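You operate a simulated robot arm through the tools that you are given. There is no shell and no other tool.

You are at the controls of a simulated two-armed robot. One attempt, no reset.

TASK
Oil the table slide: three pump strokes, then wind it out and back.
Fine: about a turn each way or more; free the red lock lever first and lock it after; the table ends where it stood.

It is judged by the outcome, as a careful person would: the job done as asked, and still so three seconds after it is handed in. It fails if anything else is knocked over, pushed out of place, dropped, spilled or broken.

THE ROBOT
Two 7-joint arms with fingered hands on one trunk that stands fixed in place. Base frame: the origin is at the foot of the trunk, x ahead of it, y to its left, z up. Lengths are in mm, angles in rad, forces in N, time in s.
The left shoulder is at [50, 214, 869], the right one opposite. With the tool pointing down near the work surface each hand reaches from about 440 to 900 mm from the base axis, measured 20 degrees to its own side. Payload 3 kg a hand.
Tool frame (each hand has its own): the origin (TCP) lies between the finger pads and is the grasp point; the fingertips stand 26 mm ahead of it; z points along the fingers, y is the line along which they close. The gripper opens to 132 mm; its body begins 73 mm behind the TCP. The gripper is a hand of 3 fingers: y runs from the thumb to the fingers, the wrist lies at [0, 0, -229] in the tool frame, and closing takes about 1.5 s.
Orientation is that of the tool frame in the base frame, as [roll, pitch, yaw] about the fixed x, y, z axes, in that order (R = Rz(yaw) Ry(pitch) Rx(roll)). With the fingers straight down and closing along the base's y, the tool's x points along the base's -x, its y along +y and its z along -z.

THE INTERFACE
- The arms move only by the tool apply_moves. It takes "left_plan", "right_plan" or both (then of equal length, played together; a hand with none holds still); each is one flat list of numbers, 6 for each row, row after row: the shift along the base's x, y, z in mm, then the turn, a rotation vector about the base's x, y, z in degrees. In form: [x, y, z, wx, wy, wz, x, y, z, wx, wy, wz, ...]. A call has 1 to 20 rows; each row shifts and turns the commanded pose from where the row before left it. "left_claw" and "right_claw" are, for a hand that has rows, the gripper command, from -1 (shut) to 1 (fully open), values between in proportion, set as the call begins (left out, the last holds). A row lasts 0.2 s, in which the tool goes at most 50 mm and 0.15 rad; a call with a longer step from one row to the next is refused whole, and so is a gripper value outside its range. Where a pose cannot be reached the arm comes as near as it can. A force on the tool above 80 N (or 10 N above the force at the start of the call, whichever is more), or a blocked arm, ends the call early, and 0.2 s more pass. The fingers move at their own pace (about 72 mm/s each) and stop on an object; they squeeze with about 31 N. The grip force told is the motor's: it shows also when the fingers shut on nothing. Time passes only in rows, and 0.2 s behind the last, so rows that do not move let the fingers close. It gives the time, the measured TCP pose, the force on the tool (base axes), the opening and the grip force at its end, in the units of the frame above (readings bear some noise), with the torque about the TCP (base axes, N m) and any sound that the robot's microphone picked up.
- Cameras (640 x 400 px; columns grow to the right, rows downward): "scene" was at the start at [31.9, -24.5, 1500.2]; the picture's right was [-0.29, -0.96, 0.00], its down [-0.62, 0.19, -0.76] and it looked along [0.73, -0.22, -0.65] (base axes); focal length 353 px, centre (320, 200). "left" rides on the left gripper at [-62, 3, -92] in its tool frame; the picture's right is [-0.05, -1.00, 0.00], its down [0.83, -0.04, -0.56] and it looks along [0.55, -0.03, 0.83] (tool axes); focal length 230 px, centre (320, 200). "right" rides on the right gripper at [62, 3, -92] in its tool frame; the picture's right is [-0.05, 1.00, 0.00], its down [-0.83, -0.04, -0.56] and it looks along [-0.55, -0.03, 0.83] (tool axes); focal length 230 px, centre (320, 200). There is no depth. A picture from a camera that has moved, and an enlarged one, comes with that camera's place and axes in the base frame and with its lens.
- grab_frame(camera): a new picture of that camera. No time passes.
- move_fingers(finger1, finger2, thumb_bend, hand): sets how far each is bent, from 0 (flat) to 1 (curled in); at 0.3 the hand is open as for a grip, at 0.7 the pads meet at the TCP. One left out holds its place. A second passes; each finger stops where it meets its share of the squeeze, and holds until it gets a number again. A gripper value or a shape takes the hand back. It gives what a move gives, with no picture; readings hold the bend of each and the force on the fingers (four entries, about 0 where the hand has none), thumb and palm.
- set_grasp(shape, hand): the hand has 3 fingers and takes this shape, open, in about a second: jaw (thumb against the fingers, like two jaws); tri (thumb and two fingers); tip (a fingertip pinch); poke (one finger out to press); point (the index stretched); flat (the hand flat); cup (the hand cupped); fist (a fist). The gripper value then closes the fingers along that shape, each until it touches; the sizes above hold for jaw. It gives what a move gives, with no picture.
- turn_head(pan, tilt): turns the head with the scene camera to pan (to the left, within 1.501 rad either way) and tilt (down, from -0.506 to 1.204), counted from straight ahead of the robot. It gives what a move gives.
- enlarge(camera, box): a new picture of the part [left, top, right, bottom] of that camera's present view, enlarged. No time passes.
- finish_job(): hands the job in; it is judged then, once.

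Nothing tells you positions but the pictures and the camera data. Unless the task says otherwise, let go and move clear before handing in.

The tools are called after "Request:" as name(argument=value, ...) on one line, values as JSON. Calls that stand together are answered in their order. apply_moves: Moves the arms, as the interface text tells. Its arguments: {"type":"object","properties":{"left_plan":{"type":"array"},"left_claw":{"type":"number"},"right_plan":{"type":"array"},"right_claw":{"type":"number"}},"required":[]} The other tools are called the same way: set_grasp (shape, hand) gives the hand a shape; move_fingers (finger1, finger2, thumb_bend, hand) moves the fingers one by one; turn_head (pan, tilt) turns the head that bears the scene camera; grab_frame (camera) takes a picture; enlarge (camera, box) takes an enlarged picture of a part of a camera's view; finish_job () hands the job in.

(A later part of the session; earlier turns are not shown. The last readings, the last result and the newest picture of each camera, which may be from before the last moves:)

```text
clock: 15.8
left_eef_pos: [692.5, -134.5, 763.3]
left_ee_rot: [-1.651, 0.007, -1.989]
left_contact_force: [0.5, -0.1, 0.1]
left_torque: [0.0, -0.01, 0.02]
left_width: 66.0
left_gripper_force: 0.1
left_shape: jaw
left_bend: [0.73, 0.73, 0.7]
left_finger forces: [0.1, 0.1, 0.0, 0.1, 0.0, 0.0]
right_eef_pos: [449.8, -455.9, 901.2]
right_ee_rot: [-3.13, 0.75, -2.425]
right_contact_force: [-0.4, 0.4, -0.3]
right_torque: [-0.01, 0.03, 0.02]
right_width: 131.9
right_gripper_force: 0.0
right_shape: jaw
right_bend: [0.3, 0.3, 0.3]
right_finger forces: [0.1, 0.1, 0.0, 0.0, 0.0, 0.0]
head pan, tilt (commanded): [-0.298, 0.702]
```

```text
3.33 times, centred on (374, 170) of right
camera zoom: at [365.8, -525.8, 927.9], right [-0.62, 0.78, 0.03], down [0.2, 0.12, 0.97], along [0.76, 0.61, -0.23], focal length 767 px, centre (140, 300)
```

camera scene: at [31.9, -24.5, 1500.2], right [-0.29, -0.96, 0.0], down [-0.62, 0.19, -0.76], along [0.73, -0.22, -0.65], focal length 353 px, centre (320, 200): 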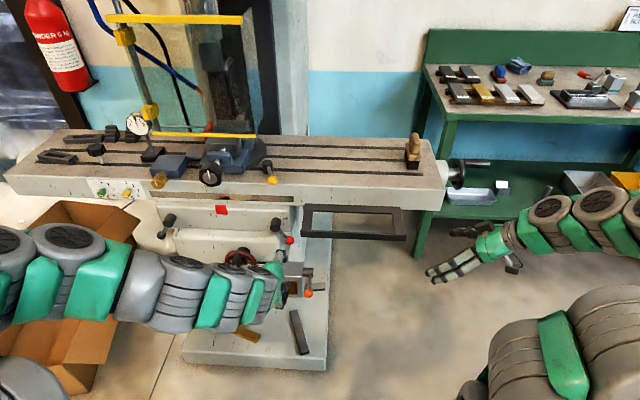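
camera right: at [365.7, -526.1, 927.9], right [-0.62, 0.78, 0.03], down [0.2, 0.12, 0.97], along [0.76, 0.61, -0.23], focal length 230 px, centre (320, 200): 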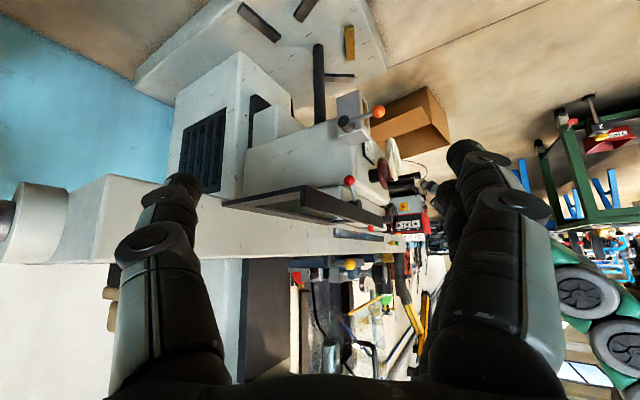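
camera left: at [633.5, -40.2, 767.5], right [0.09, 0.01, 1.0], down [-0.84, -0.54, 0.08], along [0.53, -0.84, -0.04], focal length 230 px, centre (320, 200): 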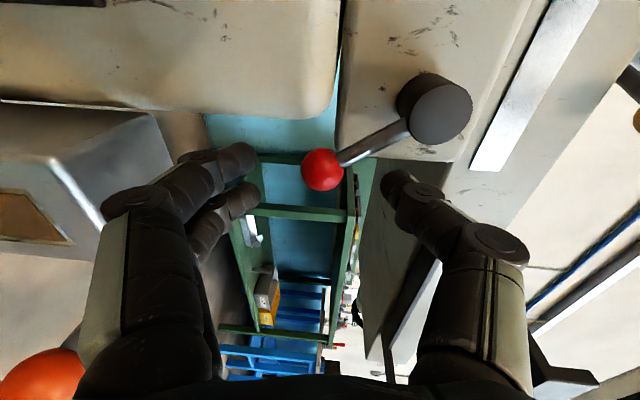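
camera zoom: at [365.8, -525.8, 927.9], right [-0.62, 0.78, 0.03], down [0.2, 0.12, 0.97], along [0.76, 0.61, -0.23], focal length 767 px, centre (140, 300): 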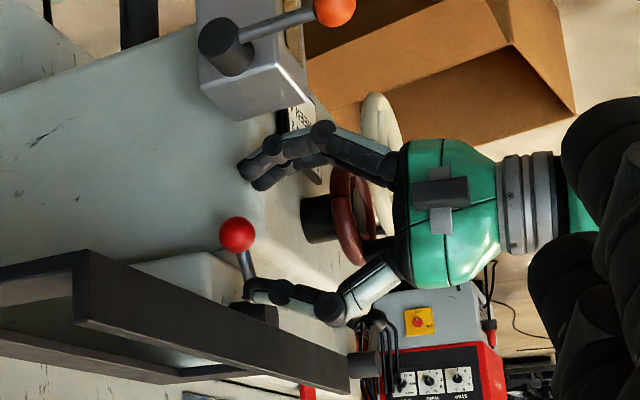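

Alignment is good: ball centred between thumb and fingers with the tips just reaching it. I'll advance 14 mm more and close on the ball.

Request:
apply_moves(left_plan=[6.4, -2.8, -0.5, 0, 0, 0, 6.4, -2.8, -0.5, 0, 0, 0])

Request:
apply_moves(left_plan=[0, 0, 0, 0, 0, 0, 0, 0, 0, 0, 0, 0, 0, 0, 0, 0, 0, 0, 0, 0, 0, 0, 0, 0], left_claw=-0.8)

Request:
grab_frame(camera="left")

Request:
enlarge(camera="right", box=[310, 110, 438, 230])

```text
clock: 16.4
left_eef_pos: [706.1, -139.3, 761.6]
left_ee_rot: [-1.648, 0.007, -1.989]
left_contact_force: [0.3, -0.3, 0.6]
left_torque: [-0.04, -0.04, 0.0]
left_width: 66.2
left_gripper_force: 0.0
left_shape: jaw
left_bend: [0.73, 0.73, 0.7]
left_finger forces: [0.0, 0.0, 0.0, 0.0, 0.0, 0.1]
right_eef_pos: [450.1, -456.1, 903.2]
right_ee_rot: [-3.13, 0.751, -2.424]
right_contact_force: [0.2, 0.4, 0.0]
right_torque: [0.03, -0.02, 0.0]
right_width: 132.0
right_gripper_force: 0.1
right_shape: jaw
right_bend: [0.3, 0.3, 0.3]
right_finger forces: [0.0, 0.1, 0.0, 0.0, 0.0, 0.0]
head pan, tilt (commanded): [-0.298, 0.702]
```

```text
clock: 17.4
left_eef_pos: [705.5, -141.6, 761.8]
left_ee_rot: [-1.65, 0.006, -1.99]
left_contact_force: [4.8, -4.5, 3.8]
left_torque: [0.02, -0.07, -0.06]
left_width: 15.6
left_gripper_force: 30.9
left_shape: jaw
left_bend: [0.72, 0.72, 0.7]
left_finger forces: [13.7, 13.3, 0.0, 0.0, 29.3, 0.1]
right_eef_pos: [449.2, -455.5, 902.5]
right_ee_rot: [-3.131, 0.751, -2.424]
right_contact_force: [-1.1, -0.5, -0.2]
right_torque: [-0.01, 0.01, 0.0]
right_width: 131.8
right_gripper_force: 0.1
right_shape: jaw
right_bend: [0.3, 0.3, 0.3]
right_finger forces: [0.0, 0.1, 0.0, 0.1, 0.1, 0.0]
head pan, tilt (commanded): [-0.298, 0.702]
```

```text
taken
camera left: at [646.1, -45.9, 766.3], right [0.09, 0.01, 1.0], down [-0.84, -0.53, 0.08], along [0.53, -0.85, -0.04], focal length 230 px, centre (320, 200)
```

left: 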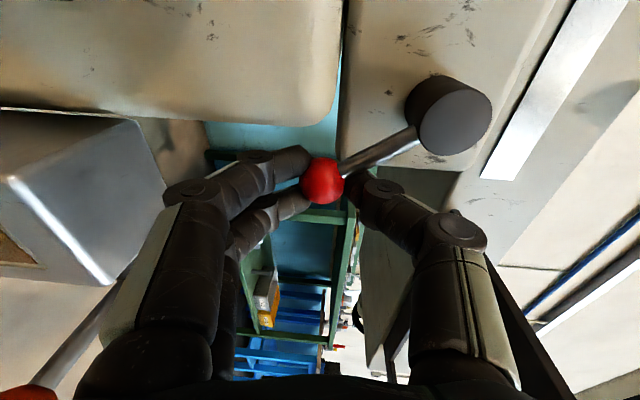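

```text
3.33 times, centred on (374, 170) of right
camera zoom: at [365.6, -525.9, 927.9], right [-0.62, 0.78, 0.03], down [0.2, 0.12, 0.97], along [0.76, 0.61, -0.23], focal length 767 px, centre (140, 300)
```

zoom: 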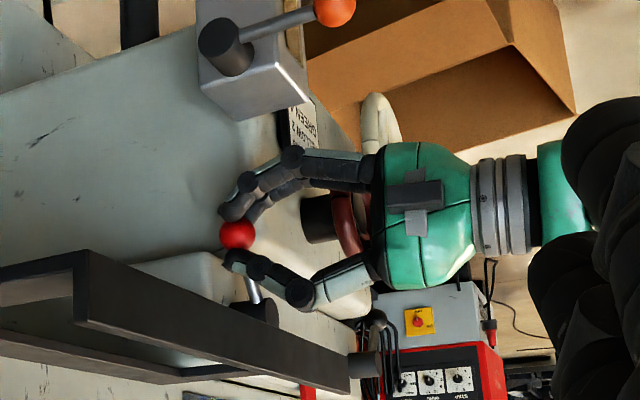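

The ball is gripped (about 30 N). Now I'll test the lever upward (counter-clockwise as seen from the front) by a small arc and watch the force.

Request:
apply_moves(left_plan=[-0.8, -2.4, 2.7, 0, 0, 0, -0.9, -2.5, 3.0, 0, 0, 0, -0.9, -2.6, 3.4, 0, 0, 0])

Request:
grab_frame(camera="left")

```text
clock: 18.2
left_eef_pos: [702.8, -147.4, 769.2]
left_ee_rot: [-1.655, 0.008, -1.991]
left_contact_force: [1.3, -0.3, -9.0]
left_torque: [-0.25, 0.33, 0.05]
left_width: 14.8
left_gripper_force: 31.0
left_shape: jaw
left_bend: [0.71, 0.71, 0.7]
left_finger forces: [15.7, 22.4, 0.0, 0.0, 24.7, 0.0]
right_eef_pos: [450.2, -455.8, 903.0]
right_ee_rot: [-3.131, 0.751, -2.427]
right_contact_force: [-0.4, 1.1, 0.0]
right_torque: [0.0, 0.02, -0.02]
right_width: 131.8
right_gripper_force: 0.0
right_shape: jaw
right_bend: [0.3, 0.3, 0.3]
right_finger forces: [0.0, 0.1, 0.0, 0.0, 0.0, 0.0]
head pan, tilt (commanded): [-0.298, 0.702]
```

```text
taken
camera left: at [643.5, -53.3, 774.6], right [0.09, 0.01, 1.0], down [-0.84, -0.53, 0.08], along [0.53, -0.84, -0.04], focal length 230 px, centre (320, 200)
```

left: 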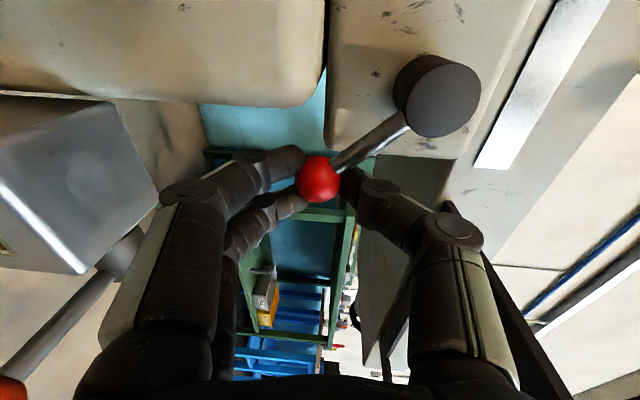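

The lever turned with the hand at only about 9 N, so upward is a free direction. I'll continue along the arc, watching force and the frame clearance.

Request:
apply_moves(left_plan=[-0.72, -2.05, 3.42, 0, 0, 0, -0.63, -1.81, 3.56, 0, 0, 0, -0.55, -1.58, 3.69, 0, 0, 0])

Request:
enlarge(camera="right", box=[310, 110, 438, 230])

Request:
enlarge(camera="scene", box=[220, 190, 348, 270])

Request:
grab_frame(camera="left")

```text
clock: 19.0
left_eef_pos: [699.2, -154.9, 781.6]
left_ee_rot: [-1.654, 0.007, -1.993]
left_contact_force: [-9.1, -11.7, -17.6]
left_torque: [-0.2, 0.62, -0.26]
left_width: 14.9
left_gripper_force: 31.2
left_shape: jaw
left_bend: [0.71, 0.71, 0.7]
left_finger forces: [17.8, 29.1, 0.0, 0.0, 19.9, 0.0]
right_eef_pos: [450.0, -457.2, 902.1]
right_ee_rot: [-3.133, 0.751, -2.426]
right_contact_force: [0.5, 0.4, 0.8]
right_torque: [-0.01, -0.01, 0.0]
right_width: 131.9
right_gripper_force: 0.0
right_shape: jaw
right_bend: [0.3, 0.3, 0.3]
right_finger forces: [0.0, 0.1, 0.0, 0.0, 0.0, 0.0]
head pan, tilt (commanded): [-0.298, 0.702]
```

```text
3.33 times, centred on (374, 170) of right
camera zoom: at [365.4, -526.3, 927.8], right [-0.62, 0.78, 0.03], down [0.2, 0.12, 0.97], along [0.76, 0.61, -0.23], focal length 767 px, centre (140, 300)
```

zoom: 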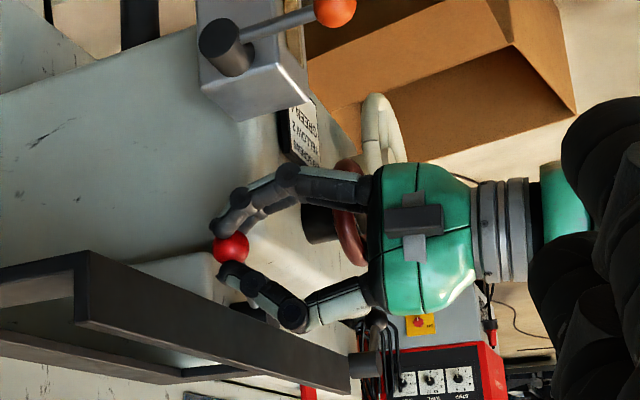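

```text
5.00 times, centred on (284, 230) of scene
camera zoom: at [32.0, -24.7, 1500.2], right [-0.3, -0.96, 0.0], down [-0.62, 0.19, -0.76], along [0.73, -0.23, -0.65], focal length 1766 px, centre (500, 50)
```

zoom: 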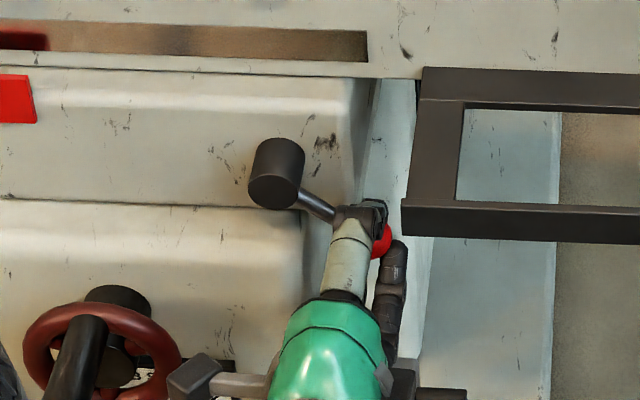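

```text
taken
camera left: at [641.1, -60.2, 785.4], right [0.09, 0.01, 1.0], down [-0.84, -0.53, 0.08], along [0.53, -0.85, -0.04], focal length 230 px, centre (320, 200)
```

left: 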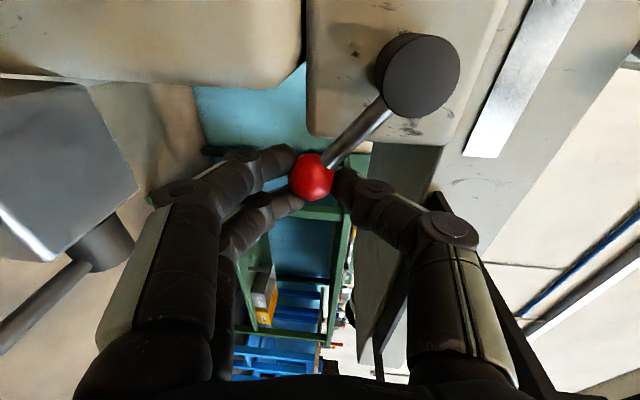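

The lever follows, now about 20° up; from the sharper views the hub centre is [728, -108, 816] with a 66 mm lever radius. To keep the thumb clear of the frame (corner [633, -158, 858]) I'll roll the hand along with the lever as I continue.

Request:
apply_moves(left_plan=[-1.6, -4.6, 1.9, -6.4, 2.8, 0.6, -0.9, -2.6, 4.1, -6.4, 2.8, 0.6, -0.7, -2.1, 5.3, -6.4, 2.8, 0.6])

Request:
enlarge(camera="right", box=[310, 110, 438, 230])

Request:
enlarge(camera="scene", box=[220, 190, 348, 270])

Request:
grab_frame(camera="left")

```text
clock: 19.8
left_eef_pos: [698.4, -162.1, 794.6]
left_ee_rot: [-1.652, -0.361, -1.956]
left_contact_force: [-9.4, 1.0, 0.0]
left_torque: [0.14, 0.0, -0.12]
left_width: 15.6
left_gripper_force: 30.7
left_shape: jaw
left_bend: [0.71, 0.72, 0.71]
left_finger forces: [19.8, 15.0, 0.0, 0.0, 31.7, 0.0]
right_eef_pos: [448.9, -456.1, 903.2]
right_ee_rot: [-3.131, 0.751, -2.422]
right_contact_force: [0.2, 0.2, 0.3]
right_torque: [-0.02, 0.01, 0.04]
right_width: 131.9
right_gripper_force: 0.1
right_shape: jaw
right_bend: [0.3, 0.3, 0.3]
right_finger forces: [0.1, 0.1, 0.1, 0.0, 0.0, 0.0]
head pan, tilt (commanded): [-0.298, 0.702]
```

```text
3.33 times, centred on (374, 170) of right
camera zoom: at [365.7, -525.7, 927.9], right [-0.62, 0.78, 0.03], down [0.2, 0.12, 0.97], along [0.76, 0.61, -0.23], focal length 767 px, centre (140, 300)
```

zoom: 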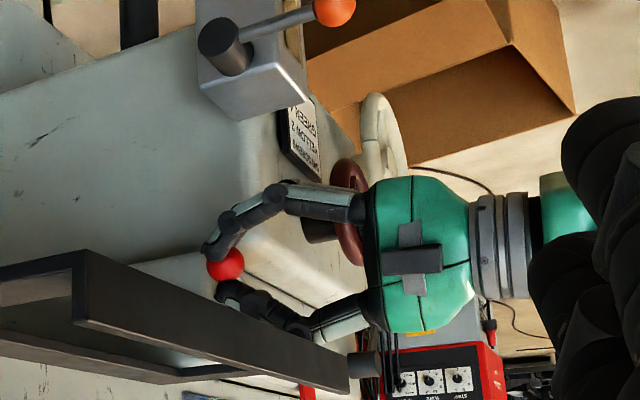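

```text
5.00 times, centred on (284, 230) of scene
camera zoom: at [31.8, -24.5, 1500.2], right [-0.29, -0.96, 0.0], down [-0.62, 0.19, -0.76], along [0.73, -0.22, -0.65], focal length 1766 px, centre (500, 50)
```

zoom: 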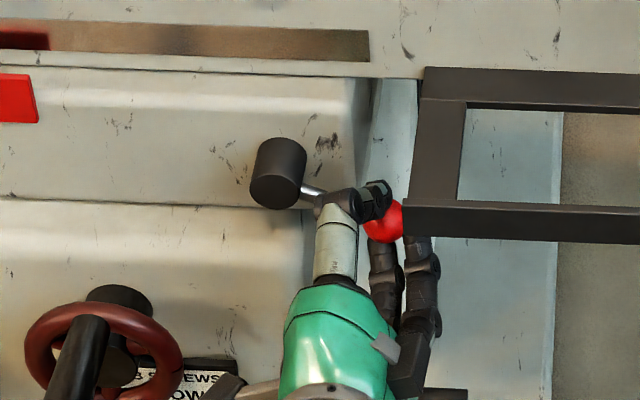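

```text
taken
camera left: at [634.7, -71.9, 775.6], right [0.23, 0.34, 0.91], down [-0.79, -0.48, 0.38], along [0.57, -0.81, 0.16], focal length 230 px, centre (320, 200)
```

left: 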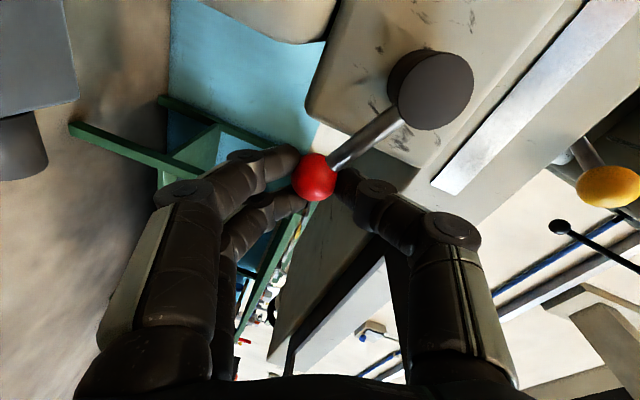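

Force is low and the thumb has swung away from the frame. I'll continue along the arc with matching roll.

Request:
apply_moves(left_plan=[-0.66, -1.9, 6.6, -5.5, 2.4, 0.5, -0.46, -1.3, 6.8, -5.5, 2.4, 0.5, -0.2, -0.57, 6.9, -5.5, 2.4, 0.5, 0.07, 0.19, 6.9, -5.5, 2.4, 0.5])

Request:
enlarge(camera="right", box=[310, 110, 438, 230])

Request:
enlarge(camera="scene", box=[220, 190, 348, 270])

Request:
grab_frame(camera="left")

```text
clock: 20.8
left_eef_pos: [637.7, -131.3, 863.3]
left_ee_rot: [-1.678, -0.774, -1.907]
left_contact_force: [1.1, -0.1, -0.6]
left_torque: [-0.01, 0.02, 0.0]
left_width: 7.0
left_gripper_force: 30.4
left_shape: jaw
left_bend: [0.74, 0.74, 0.75]
left_finger forces: [0.1, 0.6, 0.0, 0.1, 0.0, 0.0]
left hand out of reach, approached as far as the arm can: row 1, 2, 3, 4
right_eef_pos: [450.3, -456.5, 901.1]
right_ee_rot: [-3.132, 0.75, -2.424]
right_contact_force: [0.7, 0.4, 0.4]
right_torque: [0.02, -0.01, 0.01]
right_width: 132.0
right_gripper_force: 0.0
right_shape: jaw
right_bend: [0.3, 0.3, 0.3]
right_finger forces: [0.0, 0.0, 0.0, 0.0, 0.0, 0.0]
head pan, tilt (commanded): [-0.298, 0.702]
```

```text
3.33 times, centred on (374, 170) of right
camera zoom: at [365.7, -525.9, 927.9], right [-0.62, 0.78, 0.03], down [0.2, 0.12, 0.97], along [0.76, 0.61, -0.23], focal length 767 px, centre (140, 300)
```

zoom: 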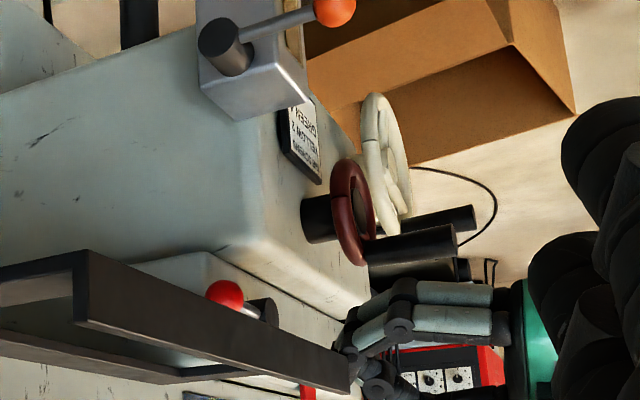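

```text
5.00 times, centred on (284, 230) of scene
camera zoom: at [31.9, -24.5, 1500.2], right [-0.29, -0.96, 0.0], down [-0.62, 0.19, -0.76], along [0.73, -0.23, -0.65], focal length 1766 px, centre (500, 50)
```

zoom: 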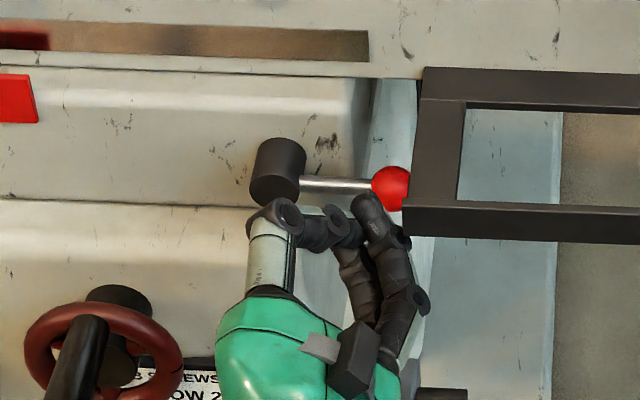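

```text
taken
camera left: at [566.9, -54.4, 825.0], right [0.34, 0.65, 0.67], down [-0.69, -0.31, 0.65], along [0.64, -0.69, 0.34], focal length 230 px, centre (320, 200)
```

left: 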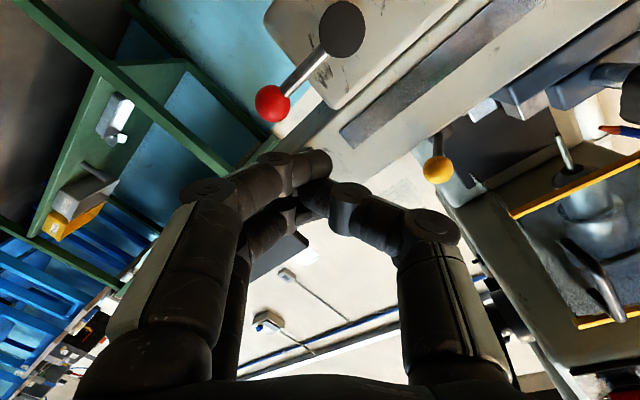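

The roll hit a wrist limit and the hand slipped off the ball, ending near the frame with no contact force; the lever now stands level. I'll back the hand straight out, then undo the roll.

Request:
apply_moves(left_plan=[-15, 9, -2, 0, 0, 0, -15, 9, -2, 0, 0, 0, -15, 7, -5, 4.5, -2, -0.4, -10, 5, -10, 5.5, -2.4, -0.5, -5, 2, -10, 5.5, -2.4, -0.5, 0, 0, -10, 5.5, -2.4, -0.5, 0, 0, -10, 5.5, -2.4, -0.5, 0, 0, -10, 5.5, -2.4, -0.5])

Request:
grab_frame(camera="left")

Request:
grab_frame(camera="scene")

```text
clock: 22.6
left_eef_pos: [620.3, -122.8, 800.6]
left_ee_rot: [-1.654, -0.305, -1.965]
left_contact_force: [0.1, -0.1, 0.0]
left_torque: [0.0, 0.01, -0.04]
left_width: 7.0
left_gripper_force: 31.0
left_shape: jaw
left_bend: [0.74, 0.74, 0.75]
left_finger forces: [0.0, 0.0, 0.0, 0.0, 0.0, 0.0]
left hand out of reach, approached as far as the arm can: row 1, 2, 3, 4
right_eef_pos: [450.2, -456.3, 902.3]
right_ee_rot: [-3.132, 0.75, -2.425]
right_contact_force: [0.5, -0.1, 0.2]
right_torque: [0.0, 0.02, -0.03]
right_width: 132.0
right_gripper_force: 0.1
right_shape: jaw
right_bend: [0.3, 0.3, 0.3]
right_finger forces: [0.1, 0.0, 0.0, 0.0, 0.0, 0.0]
head pan, tilt (commanded): [-0.298, 0.702]
```

```text
taken
camera left: at [557.3, -31.5, 786.1], right [0.21, 0.29, 0.93], down [-0.8, -0.5, 0.33], along [0.56, -0.82, 0.13], focal length 230 px, centre (320, 200)
```

left: 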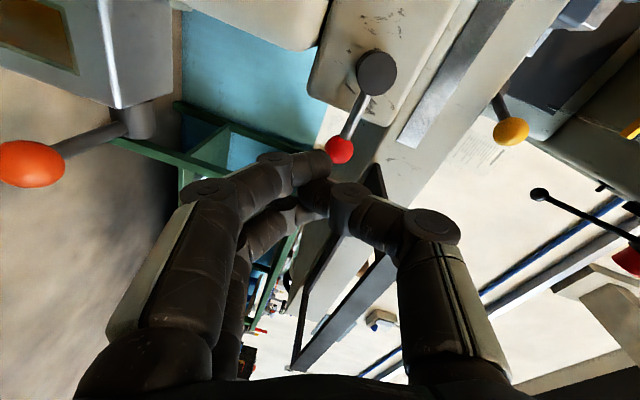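

```text
taken
camera scene: at [31.9, -24.5, 1500.2], right [-0.29, -0.96, 0.0], down [-0.62, 0.19, -0.76], along [0.73, -0.22, -0.65], focal length 353 px, centre (320, 200)
```

scene: 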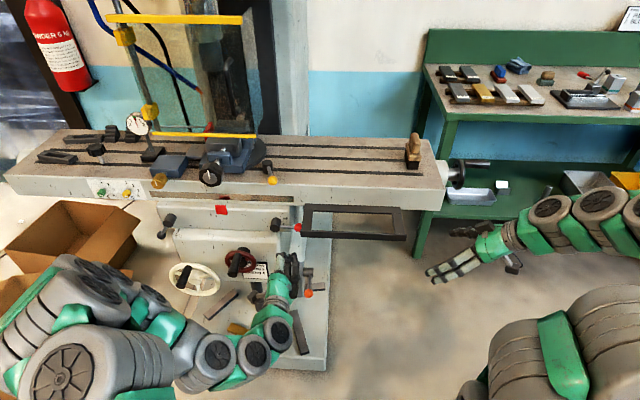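

The lever now stands level (ball near [712, -171, 815]). I'll use the closed fingers under the lever arm, well left of the frame, to check whether it goes further up; first lower the hand and square the roll.

Request:
apply_moves(left_plan=[0, 5, -8, 5.2, -2.3, -0.5, 0, 5, -8, 5.2, -2.3, -0.5, 0, 5, -8, 5.2, -2.3, -0.5])

Request:
grab_frame(camera="left")

```text
clock: 23.4
left_eef_pos: [620.6, -107.3, 777.1]
left_ee_rot: [-1.646, -0.007, -1.991]
left_contact_force: [0.1, -0.1, -0.4]
left_torque: [-0.01, -0.02, 0.02]
left_width: 6.8
left_gripper_force: 30.9
left_shape: jaw
left_bend: [0.74, 0.74, 0.75]
left_finger forces: [0.0, 0.1, 0.0, 0.0, 0.1, 0.1]
right_eef_pos: [449.9, -457.0, 902.7]
right_ee_rot: [-3.133, 0.751, -2.424]
right_contact_force: [-0.4, 0.3, -0.4]
right_torque: [-0.01, 0.0, 0.01]
right_width: 131.8
right_gripper_force: 0.0
right_shape: jaw
right_bend: [0.3, 0.3, 0.3]
right_finger forces: [0.0, 0.0, 0.0, 0.0, 0.0, 0.0]
head pan, tilt (commanded): [-0.298, 0.702]
```

```text
taken
camera left: at [561.0, -13.6, 780.8], right [0.09, 0.02, 1.0], down [-0.84, -0.53, 0.09], along [0.53, -0.85, -0.03], focal length 230 px, centre (320, 200)
```

left: 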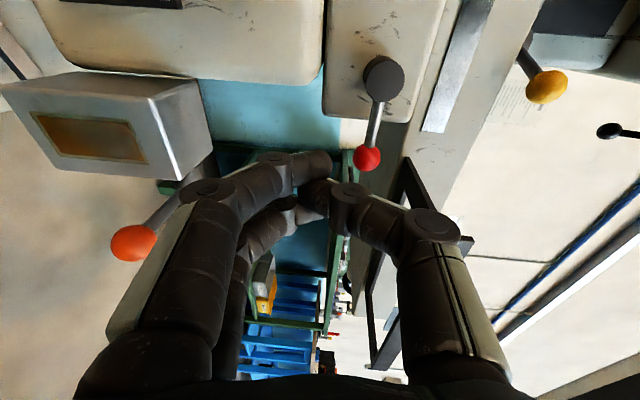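

Request:
apply_moves(left_plan=[17.9, -6.4, -2, 0, 0, 0, 17.9, -6.4, -2, 0, 0, 0, 17.9, -6.4, -2, 0, 0, 0, 17.9, -6.4, -1, 0, 0, 0, 17.9, -6.4, 0, 0, 0, 0])

Request:
grab_frame(camera="left")

Request:
enlarge(camera="scene", box=[220, 190, 348, 270])

Request:
enlarge(camera="right", box=[310, 110, 438, 230])

```text
clock: 24.6
left_eef_pos: [708.7, -139.8, 769.9]
left_ee_rot: [-1.647, -0.011, -1.993]
left_contact_force: [-0.4, 0.2, 0.1]
left_torque: [-0.03, 0.03, 0.0]
left_width: 7.0
left_gripper_force: 30.9
left_shape: jaw
left_bend: [0.74, 0.74, 0.75]
left_finger forces: [0.0, 0.1, 0.0, 0.0, 0.0, 0.1]
right_eef_pos: [448.8, -457.6, 903.1]
right_ee_rot: [-3.133, 0.75, -2.424]
right_contact_force: [1.0, 0.3, 0.7]
right_torque: [0.02, -0.03, 0.0]
right_width: 131.8
right_gripper_force: 0.1
right_shape: jaw
right_bend: [0.3, 0.3, 0.3]
right_finger forces: [0.0, 0.0, 0.0, 0.0, 0.1, 0.1]
head pan, tilt (commanded): [-0.298, 0.702]
```

```text
taken
camera left: at [650.4, -45.1, 773.6], right [0.1, 0.02, 1.0], down [-0.84, -0.53, 0.09], along [0.53, -0.85, -0.03], focal length 230 px, centre (320, 200)
```

left: 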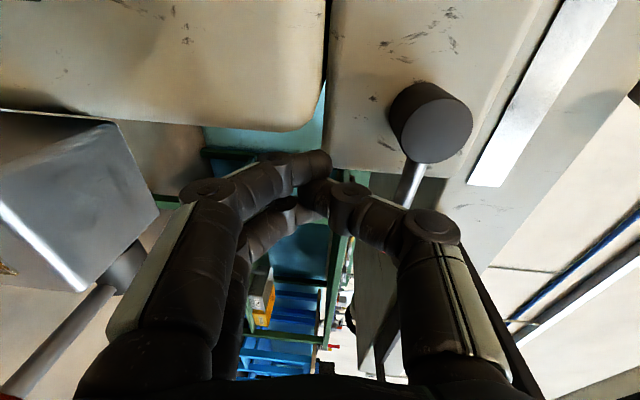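

```text
5.00 times, centred on (284, 230) of scene
camera zoom: at [31.9, -24.5, 1500.2], right [-0.29, -0.96, 0.0], down [-0.62, 0.19, -0.76], along [0.73, -0.22, -0.65], focal length 1766 px, centre (500, 50)
```

zoom: 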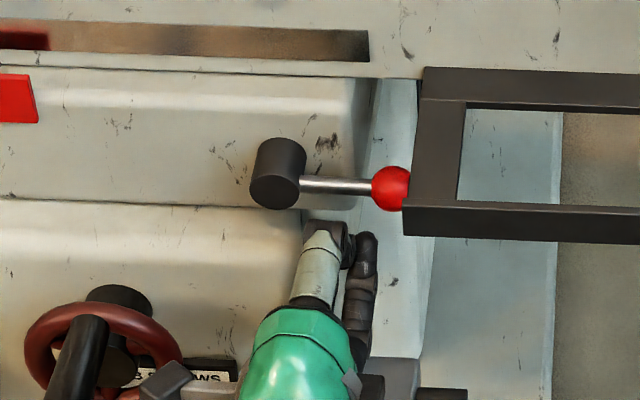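

```text
3.33 times, centred on (374, 170) of right
camera zoom: at [365.7, -525.8, 927.9], right [-0.62, 0.78, 0.03], down [0.2, 0.12, 0.97], along [0.76, 0.61, -0.23], focal length 767 px, centre (140, 300)
```

zoom: 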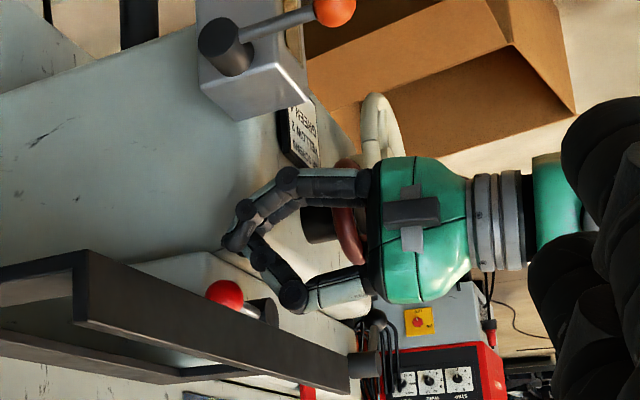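

Request:
apply_moves(left_plan=[0, 0, 5, 0, 0, 0, 0, 0, 5, 0, 0, 0, 0, 0, 5, 0, 0, 0, 0, 0, 3, 0, 0, 0])

Request:
grab_frame(camera="left")

Request:
enlarge(camera="scene", box=[220, 190, 348, 270])

```text
clock: 25.6
left_eef_pos: [709.5, -139.0, 786.6]
left_ee_rot: [-1.647, -0.008, -1.992]
left_contact_force: [-0.2, 0.9, 0.5]
left_torque: [0.03, 0.01, 0.03]
left_width: 6.9
left_gripper_force: 30.9
left_shape: jaw
left_bend: [0.74, 0.74, 0.75]
left_finger forces: [0.1, 0.0, 0.0, 0.0, 0.1, 0.1]
right_eef_pos: [448.6, -456.4, 902.0]
right_ee_rot: [-3.129, 0.752, -2.423]
right_contact_force: [-0.5, -0.1, 0.6]
right_torque: [0.0, 0.0, 0.01]
right_width: 132.0
right_gripper_force: 0.0
right_shape: jaw
right_bend: [0.3, 0.3, 0.3]
right_finger forces: [0.0, 0.1, 0.1, 0.1, 0.0, 0.0]
head pan, tilt (commanded): [-0.298, 0.702]
```

```text
taken
camera left: at [650.9, -45.1, 791.9], right [0.1, 0.02, 1.0], down [-0.84, -0.53, 0.09], along [0.53, -0.85, -0.03], focal length 230 px, centre (320, 200)
```

left: 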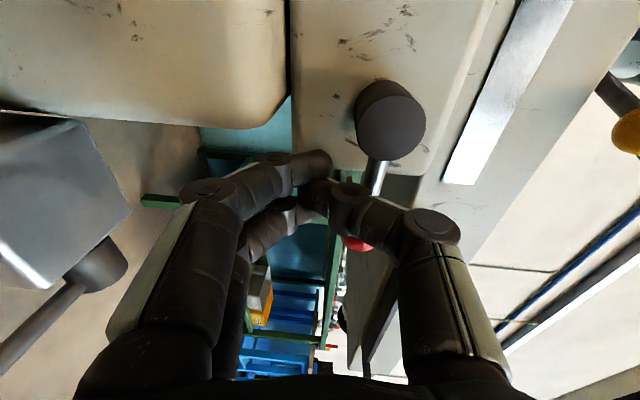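

```text
5.00 times, centred on (284, 230) of scene
camera zoom: at [31.9, -24.5, 1500.2], right [-0.29, -0.96, 0.0], down [-0.62, 0.19, -0.76], along [0.73, -0.22, -0.65], focal length 1766 px, centre (500, 50)
```

zoom: 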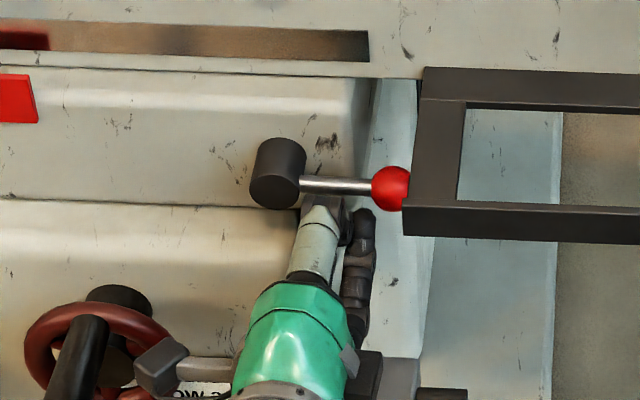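

Request:
apply_moves(left_plan=[0, 0, 4, 0, 0, 0, 0, 0, 4, 0, 0, 0, 0, 0, 3, 0, 0, 0, 0, 0, 3, 0, 0, 0])

Request:
grab_frame(camera="left")

Request:
enlarge(camera="scene", box=[220, 190, 348, 270])

```text
clock: 26.6
left_eef_pos: [709.7, -139.9, 801.7]
left_ee_rot: [-1.649, -0.008, -1.991]
left_contact_force: [-0.4, 0.0, -0.4]
left_torque: [-0.01, 0.0, 0.03]
left_width: 6.9
left_gripper_force: 30.9
left_shape: jaw
left_bend: [0.74, 0.74, 0.75]
left_finger forces: [0.0, 0.0, 0.0, 0.0, 0.0, 0.1]
right_eef_pos: [449.9, -456.6, 903.1]
right_ee_rot: [-3.131, 0.752, -2.425]
right_contact_force: [0.5, 0.5, 0.1]
right_torque: [-0.03, -0.01, 0.02]
right_width: 132.0
right_gripper_force: 0.0
right_shape: jaw
right_bend: [0.3, 0.3, 0.3]
right_finger forces: [0.0, 0.0, 0.0, 0.0, 0.0, 0.0]
head pan, tilt (commanded): [-0.298, 0.702]
```

```text
taken
camera left: at [650.5, -45.4, 805.2], right [0.1, 0.02, 1.0], down [-0.84, -0.53, 0.09], along [0.53, -0.85, -0.03], focal length 230 px, centre (320, 200)
```

left: 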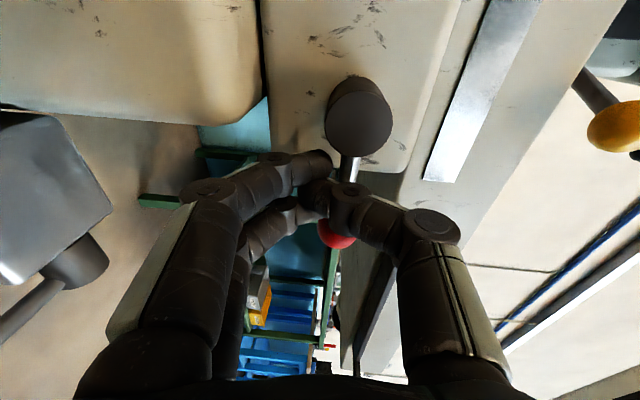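

```text
5.00 times, centred on (284, 230) of scene
camera zoom: at [31.9, -24.5, 1500.2], right [-0.29, -0.96, 0.0], down [-0.62, 0.19, -0.76], along [0.73, -0.22, -0.65], focal length 1766 px, centre (500, 50)
```

zoom: 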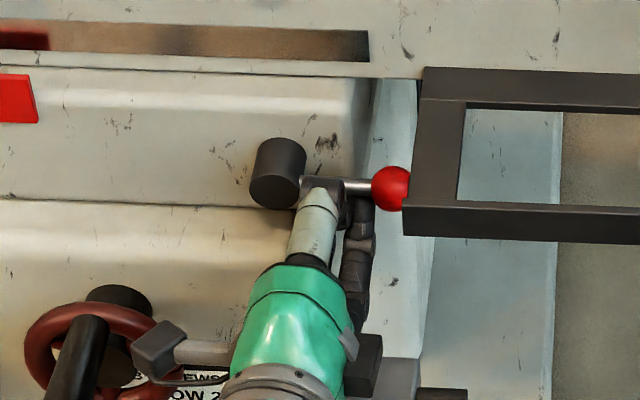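

Request:
apply_moves(left_plan=[0, 0, 3, 0, 0, 0, 0, 0, 3, 0, 0, 0, 0, 0, 3, 0, 0, 0])

Request:
grab_frame(camera="left")

Request:
enlarge(camera="scene", box=[220, 190, 348, 270])

```text
clock: 27.4
left_eef_pos: [709.9, -140.3, 810.3]
left_ee_rot: [-1.649, -0.008, -1.993]
left_contact_force: [-3.4, -0.4, -3.4]
left_torque: [-0.02, 0.01, 0.0]
left_width: 6.6
left_gripper_force: 31.1
left_shape: jaw
left_bend: [0.74, 0.74, 0.75]
left_finger forces: [0.0, 0.0, 0.0, 0.0, 0.1, 0.1]
right_eef_pos: [449.7, -456.9, 902.7]
right_ee_rot: [-3.132, 0.749, -2.422]
right_contact_force: [-0.1, -0.5, 0.1]
right_torque: [0.02, 0.0, 0.02]
right_width: 131.8
right_gripper_force: 0.0
right_shape: jaw
right_bend: [0.3, 0.3, 0.3]
right_finger forces: [0.1, 0.0, 0.1, 0.1, 0.1, 0.0]
head pan, tilt (commanded): [-0.298, 0.702]
```

```text
taken
camera left: at [650.3, -45.4, 814.1], right [0.1, 0.02, 0.99], down [-0.84, -0.53, 0.09], along [0.53, -0.85, -0.03], focal length 230 px, centre (320, 200)
```

left: 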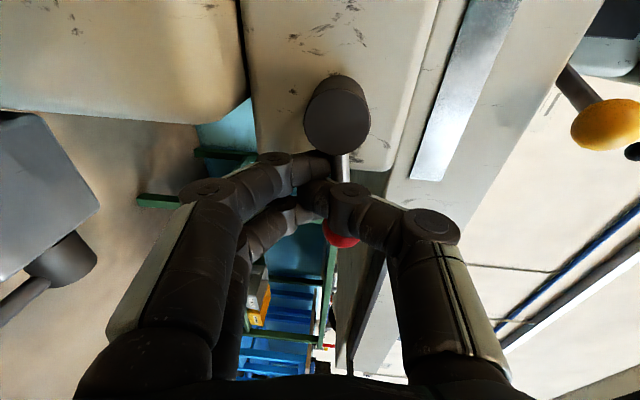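

```text
5.00 times, centred on (284, 230) of scene
camera zoom: at [31.9, -24.5, 1500.2], right [-0.29, -0.96, 0.0], down [-0.62, 0.19, -0.76], along [0.73, -0.22, -0.65], focal length 1766 px, centre (500, 50)
```

zoom: 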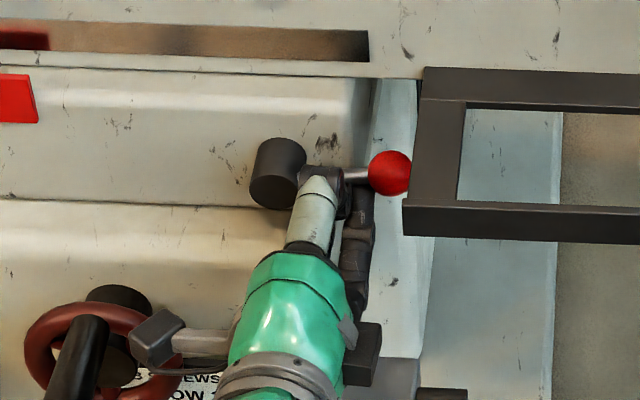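

The lever keeps rising freely (now about +10°). I'll continue lifting until it meets its stop.

Request:
apply_moves(left_plan=[0, 0, 4, 0, 0, 0, 0, 0, 4, 0, 0, 0, 0, 0, 4, 0, 0, 0])

Request:
grab_frame(camera="left")

Request:
enlarge(camera="scene", box=[220, 190, 348, 270])

Request:
enlarge(camera="right", box=[310, 110, 438, 230])

```text
clock: 28.2
left_eef_pos: [708.8, -139.2, 821.3]
left_ee_rot: [-1.652, -0.01, -1.993]
left_contact_force: [-8.7, 0.2, -27.2]
left_torque: [-0.01, 0.39, -0.02]
left_width: 7.0
left_gripper_force: 31.2
left_shape: jaw
left_bend: [0.73, 0.74, 0.77]
left_finger forces: [18.5, 13.3, 0.0, 0.1, 16.3, 0.1]
right_eef_pos: [448.8, -457.3, 904.1]
right_ee_rot: [-3.132, 0.751, -2.425]
right_contact_force: [-0.9, 0.3, -0.4]
right_torque: [0.0, -0.01, 0.0]
right_width: 131.8
right_gripper_force: 0.1
right_shape: jaw
right_bend: [0.3, 0.3, 0.3]
right_finger forces: [0.1, 0.0, 0.1, 0.1, 0.0, 0.0]
head pan, tilt (commanded): [-0.298, 0.702]
```

```text
taken
camera left: at [650.0, -45.6, 825.3], right [0.1, 0.02, 0.99], down [-0.84, -0.53, 0.1], along [0.53, -0.85, -0.03], focal length 230 px, centre (320, 200)
```

left: 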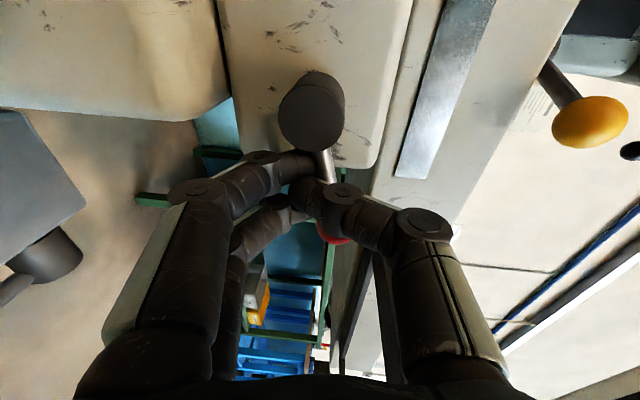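

```text
5.00 times, centred on (284, 230) of scene
camera zoom: at [32.2, -24.6, 1500.2], right [-0.29, -0.96, 0.0], down [-0.62, 0.19, -0.76], along [0.73, -0.23, -0.65], focal length 1766 px, centre (500, 50)
```

zoom: 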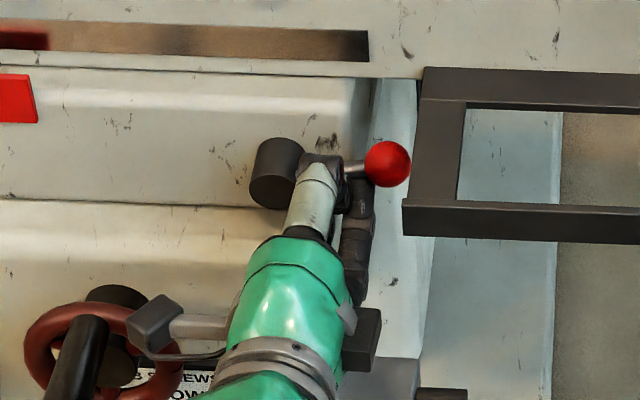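

```text
3.33 times, centred on (374, 170) of right
camera zoom: at [365.8, -525.9, 927.8], right [-0.62, 0.78, 0.03], down [0.2, 0.12, 0.97], along [0.76, 0.61, -0.23], focal length 767 px, centre (140, 300)
```

zoom: 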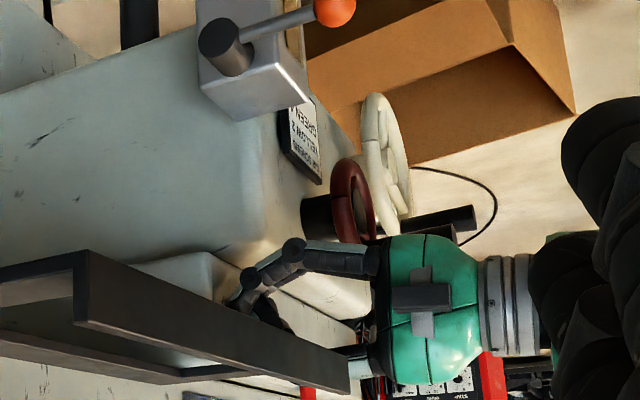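

Request:
apply_moves(left_plan=[0, 0, 3, 0, 0, 0, 0, 0, 3, 0, 0, 0])

Request:
enlarge(camera="scene", box=[220, 190, 348, 270])

Request:
grab_frame(camera="left")

```text
clock: 28.8
left_eef_pos: [708.6, -140.4, 827.4]
left_ee_rot: [-1.653, -0.01, -1.994]
left_contact_force: [-17.5, 0.9, -38.2]
left_torque: [0.19, 0.65, -0.06]
left_width: 8.5
left_gripper_force: 30.9
left_shape: jaw
left_bend: [0.73, 0.74, 0.8]
left_finger forces: [17.7, 21.2, 0.0, 0.0, 7.8, 0.0]
right_eef_pos: [449.7, -456.5, 903.5]
right_ee_rot: [-3.133, 0.751, -2.424]
right_contact_force: [0.2, 0.3, -0.3]
right_torque: [-0.03, -0.02, 0.01]
right_width: 131.9
right_gripper_force: 0.1
right_shape: jaw
right_bend: [0.3, 0.3, 0.3]
right_finger forces: [0.1, 0.2, 0.1, 0.1, 0.0, 0.0]
head pan, tilt (commanded): [-0.298, 0.702]
```

```text
5.00 times, centred on (284, 230) of scene
camera zoom: at [32.2, -24.6, 1500.2], right [-0.29, -0.96, 0.0], down [-0.62, 0.19, -0.76], along [0.73, -0.22, -0.65], focal length 1766 px, centre (500, 50)
```

zoom: 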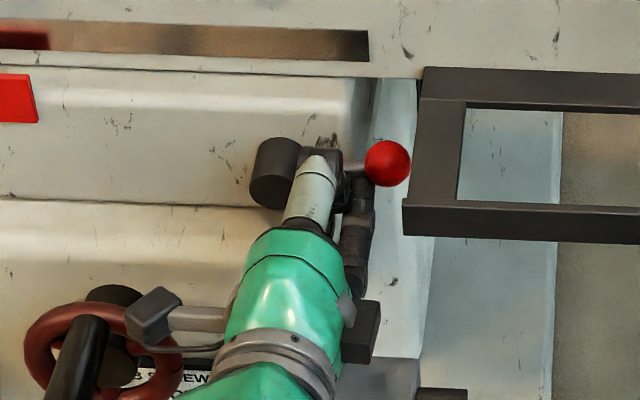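

```text
taken
camera left: at [649.9, -45.5, 831.3], right [0.1, 0.02, 0.99], down [-0.84, -0.53, 0.1], along [0.53, -0.85, -0.03], focal length 230 px, centre (320, 200)
```

left: 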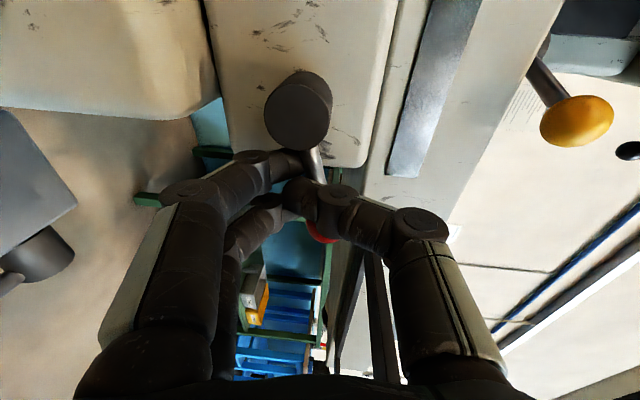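

The ball stopped moving while force rose, so the lever is at its upper stop (about 70° of travel): it should be free. I'll lower slightly and withdraw the left hand straight back.

Request:
apply_moves(left_plan=[0, 0, -6, 0, 0, 0, 0, 0, -8, 0, 0, 0, -1, 1, -8, 0, 0, 0, -18, 8, 0, 0, 0, 0, -25, 11, 0, 0, 0, 0, -25, 11, 0, 0, 0, 0, -25, 11, 0, 0, 0, 0])

Request:
enlarge(camera="scene", box=[200, 170, 360, 270])

```text
clock: 30.4
left_eef_pos: [619.9, -100.0, 802.9]
left_ee_rot: [-1.648, -0.008, -1.991]
left_contact_force: [0.4, -0.5, 0.0]
left_torque: [-0.01, 0.04, 0.01]
left_width: 5.8
left_gripper_force: 30.2
left_shape: jaw
left_bend: [0.73, 0.74, 0.77]
left_finger forces: [0.1, 0.0, 0.0, 0.0, 0.0, 0.1]
left hand out of reach, approached as far as the arm can: row 7
right_eef_pos: [449.8, -457.6, 902.0]
right_ee_rot: [-3.13, 0.751, -2.422]
right_contact_force: [0.3, 0.1, -0.5]
right_torque: [-0.01, 0.01, -0.01]
right_width: 131.6
right_gripper_force: 0.0
right_shape: jaw
right_bend: [0.3, 0.3, 0.3]
right_finger forces: [0.0, 0.0, 0.0, 0.0, 0.0, 0.1]
head pan, tilt (commanded): [-0.298, 0.702]
```

```text
4.00 times, centred on (280, 220) of scene
camera zoom: at [31.9, -24.4, 1500.2], right [-0.29, -0.96, 0.0], down [-0.62, 0.19, -0.76], along [0.73, -0.22, -0.65], focal length 1412 px, centre (480, 120)
```

zoom: 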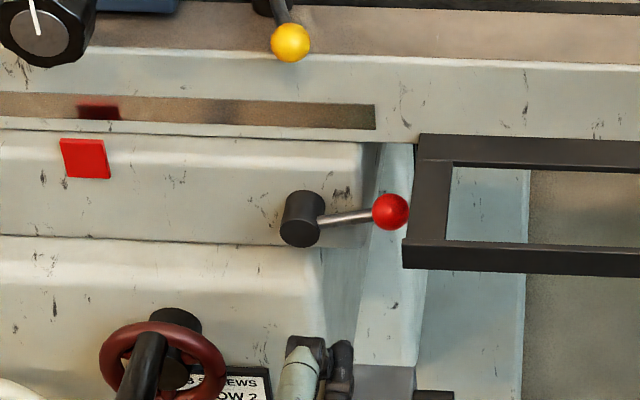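

The red lever stands raised and free. Next I'll tilt the left hand down 45° and roll it back so it closes sideways, for the orange pump ball.

Request:
apply_moves(left_plan=[-10, 1.5, 2, 3.34, 6.72, 0, -10, 1.5, 2, 3.34, 6.72, 0, -10, 1.5, 2, 3.34, 6.72, 0, -10, 1.5, 2, 3.34, 6.72, 0, -10, 1.5, 2, 3.34, 6.72, 0, -10, 1.5, 2, 3.0, 6.0, 0], left_claw=0.0)

Request:
apply_moves(left_plan=[0, 0, 0, 5.17, -2.61, -5.8, 0, 0, 0, 5.17, -2.61, -5.8, 0, 0, 0, 5.17, -2.61, -5.8, 0, 0, 0, 5.17, -2.61, -5.8, 0, 0, 0, 5.17, -2.61, -5.8, 0, 0, 0, 5.17, -2.61, -5.8, 0, 0, 0, 5.17, -2.61, -5.8, 0, 0, 0, 5.17, -2.61, -5.8, 0, 0, 0, 5.17, -2.61, -5.8, 0, 0, 0, 5.17, -2.61, -5.8, 0, 0, 0, 5.17, -2.61, -5.8])

Request:
grab_frame(camera="left")

Request:
grab_frame(camera="scene")

```text
clock: 31.8
left_eef_pos: [618.4, -100.6, 804.3]
left_ee_rot: [-1.648, -0.011, -1.991]
left_contact_force: [0.3, -0.4, 0.3]
left_torque: [0.02, 0.0, 0.01]
left_width: 65.3
left_gripper_force: 0.1
left_shape: jaw
left_bend: [0.73, 0.73, 0.7]
left_finger forces: [0.0, 0.0, 0.0, 0.0, 0.1, 0.1]
left hand out of reach, approached as far as the arm can: row 1, 2, 3, 4, 5, 6
right_eef_pos: [449.5, -456.1, 903.2]
right_ee_rot: [-3.131, 0.75, -2.426]
right_contact_force: [0.4, -0.5, 0.1]
right_torque: [-0.03, -0.02, 0.04]
right_width: 132.0
right_gripper_force: 0.2
right_shape: jaw
right_bend: [0.3, 0.3, 0.3]
right_finger forces: [0.0, 0.0, 0.0, 0.0, 0.0, 0.0]
head pan, tilt (commanded): [-0.298, 0.702]
```

```text
clock: 34.2
left_eef_pos: [617.5, -99.2, 801.3]
left_ee_rot: [-2.395, 0.807, 2.725]
left_contact_force: [-0.8, 0.6, -0.6]
left_torque: [0.03, 0.0, -0.03]
left_width: 65.6
left_gripper_force: 0.0
left_shape: jaw
left_bend: [0.73, 0.73, 0.7]
left_finger forces: [0.0, 0.0, 0.1, 0.0, 0.0, 0.0]
right_eef_pos: [449.1, -457.6, 902.5]
right_ee_rot: [-3.133, 0.751, -2.425]
right_contact_force: [0.3, 0.8, 0.9]
right_torque: [0.0, 0.0, 0.0]
right_width: 131.8
right_gripper_force: 0.1
right_shape: jaw
right_bend: [0.3, 0.3, 0.3]
right_finger forces: [0.1, 0.0, 0.1, 0.0, 0.0, 0.1]
head pan, tilt (commanded): [-0.298, 0.702]
```

```text
taken
camera left: at [639.9, -37.9, 892.3], right [-0.71, -0.49, 0.51], down [-0.67, 0.67, -0.3], along [-0.2, -0.55, -0.81], focal length 230 px, centre (320, 200)
```

left: 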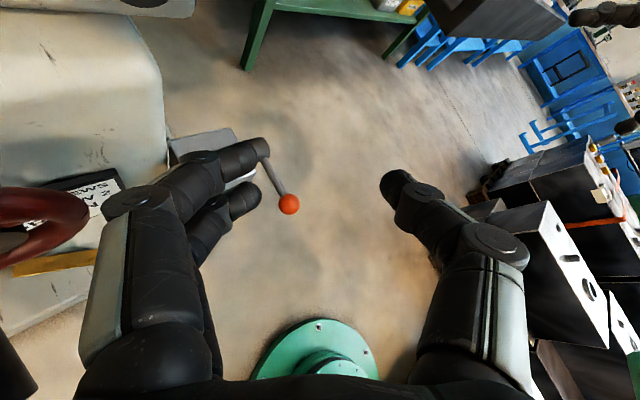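

```text
taken
camera scene: at [31.9, -24.5, 1500.2], right [-0.29, -0.96, 0.0], down [-0.62, 0.19, -0.76], along [0.73, -0.22, -0.65], focal length 353 px, centre (320, 200)
```

scene: 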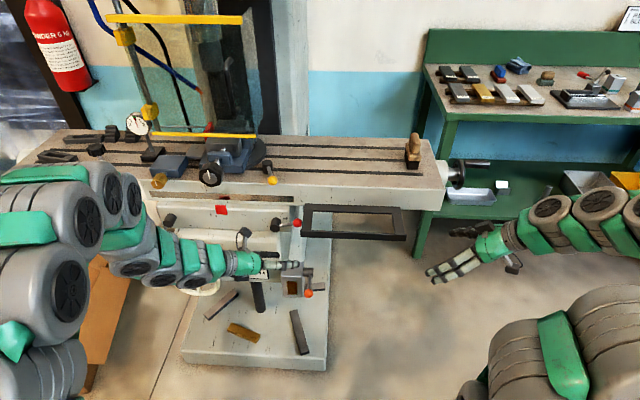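

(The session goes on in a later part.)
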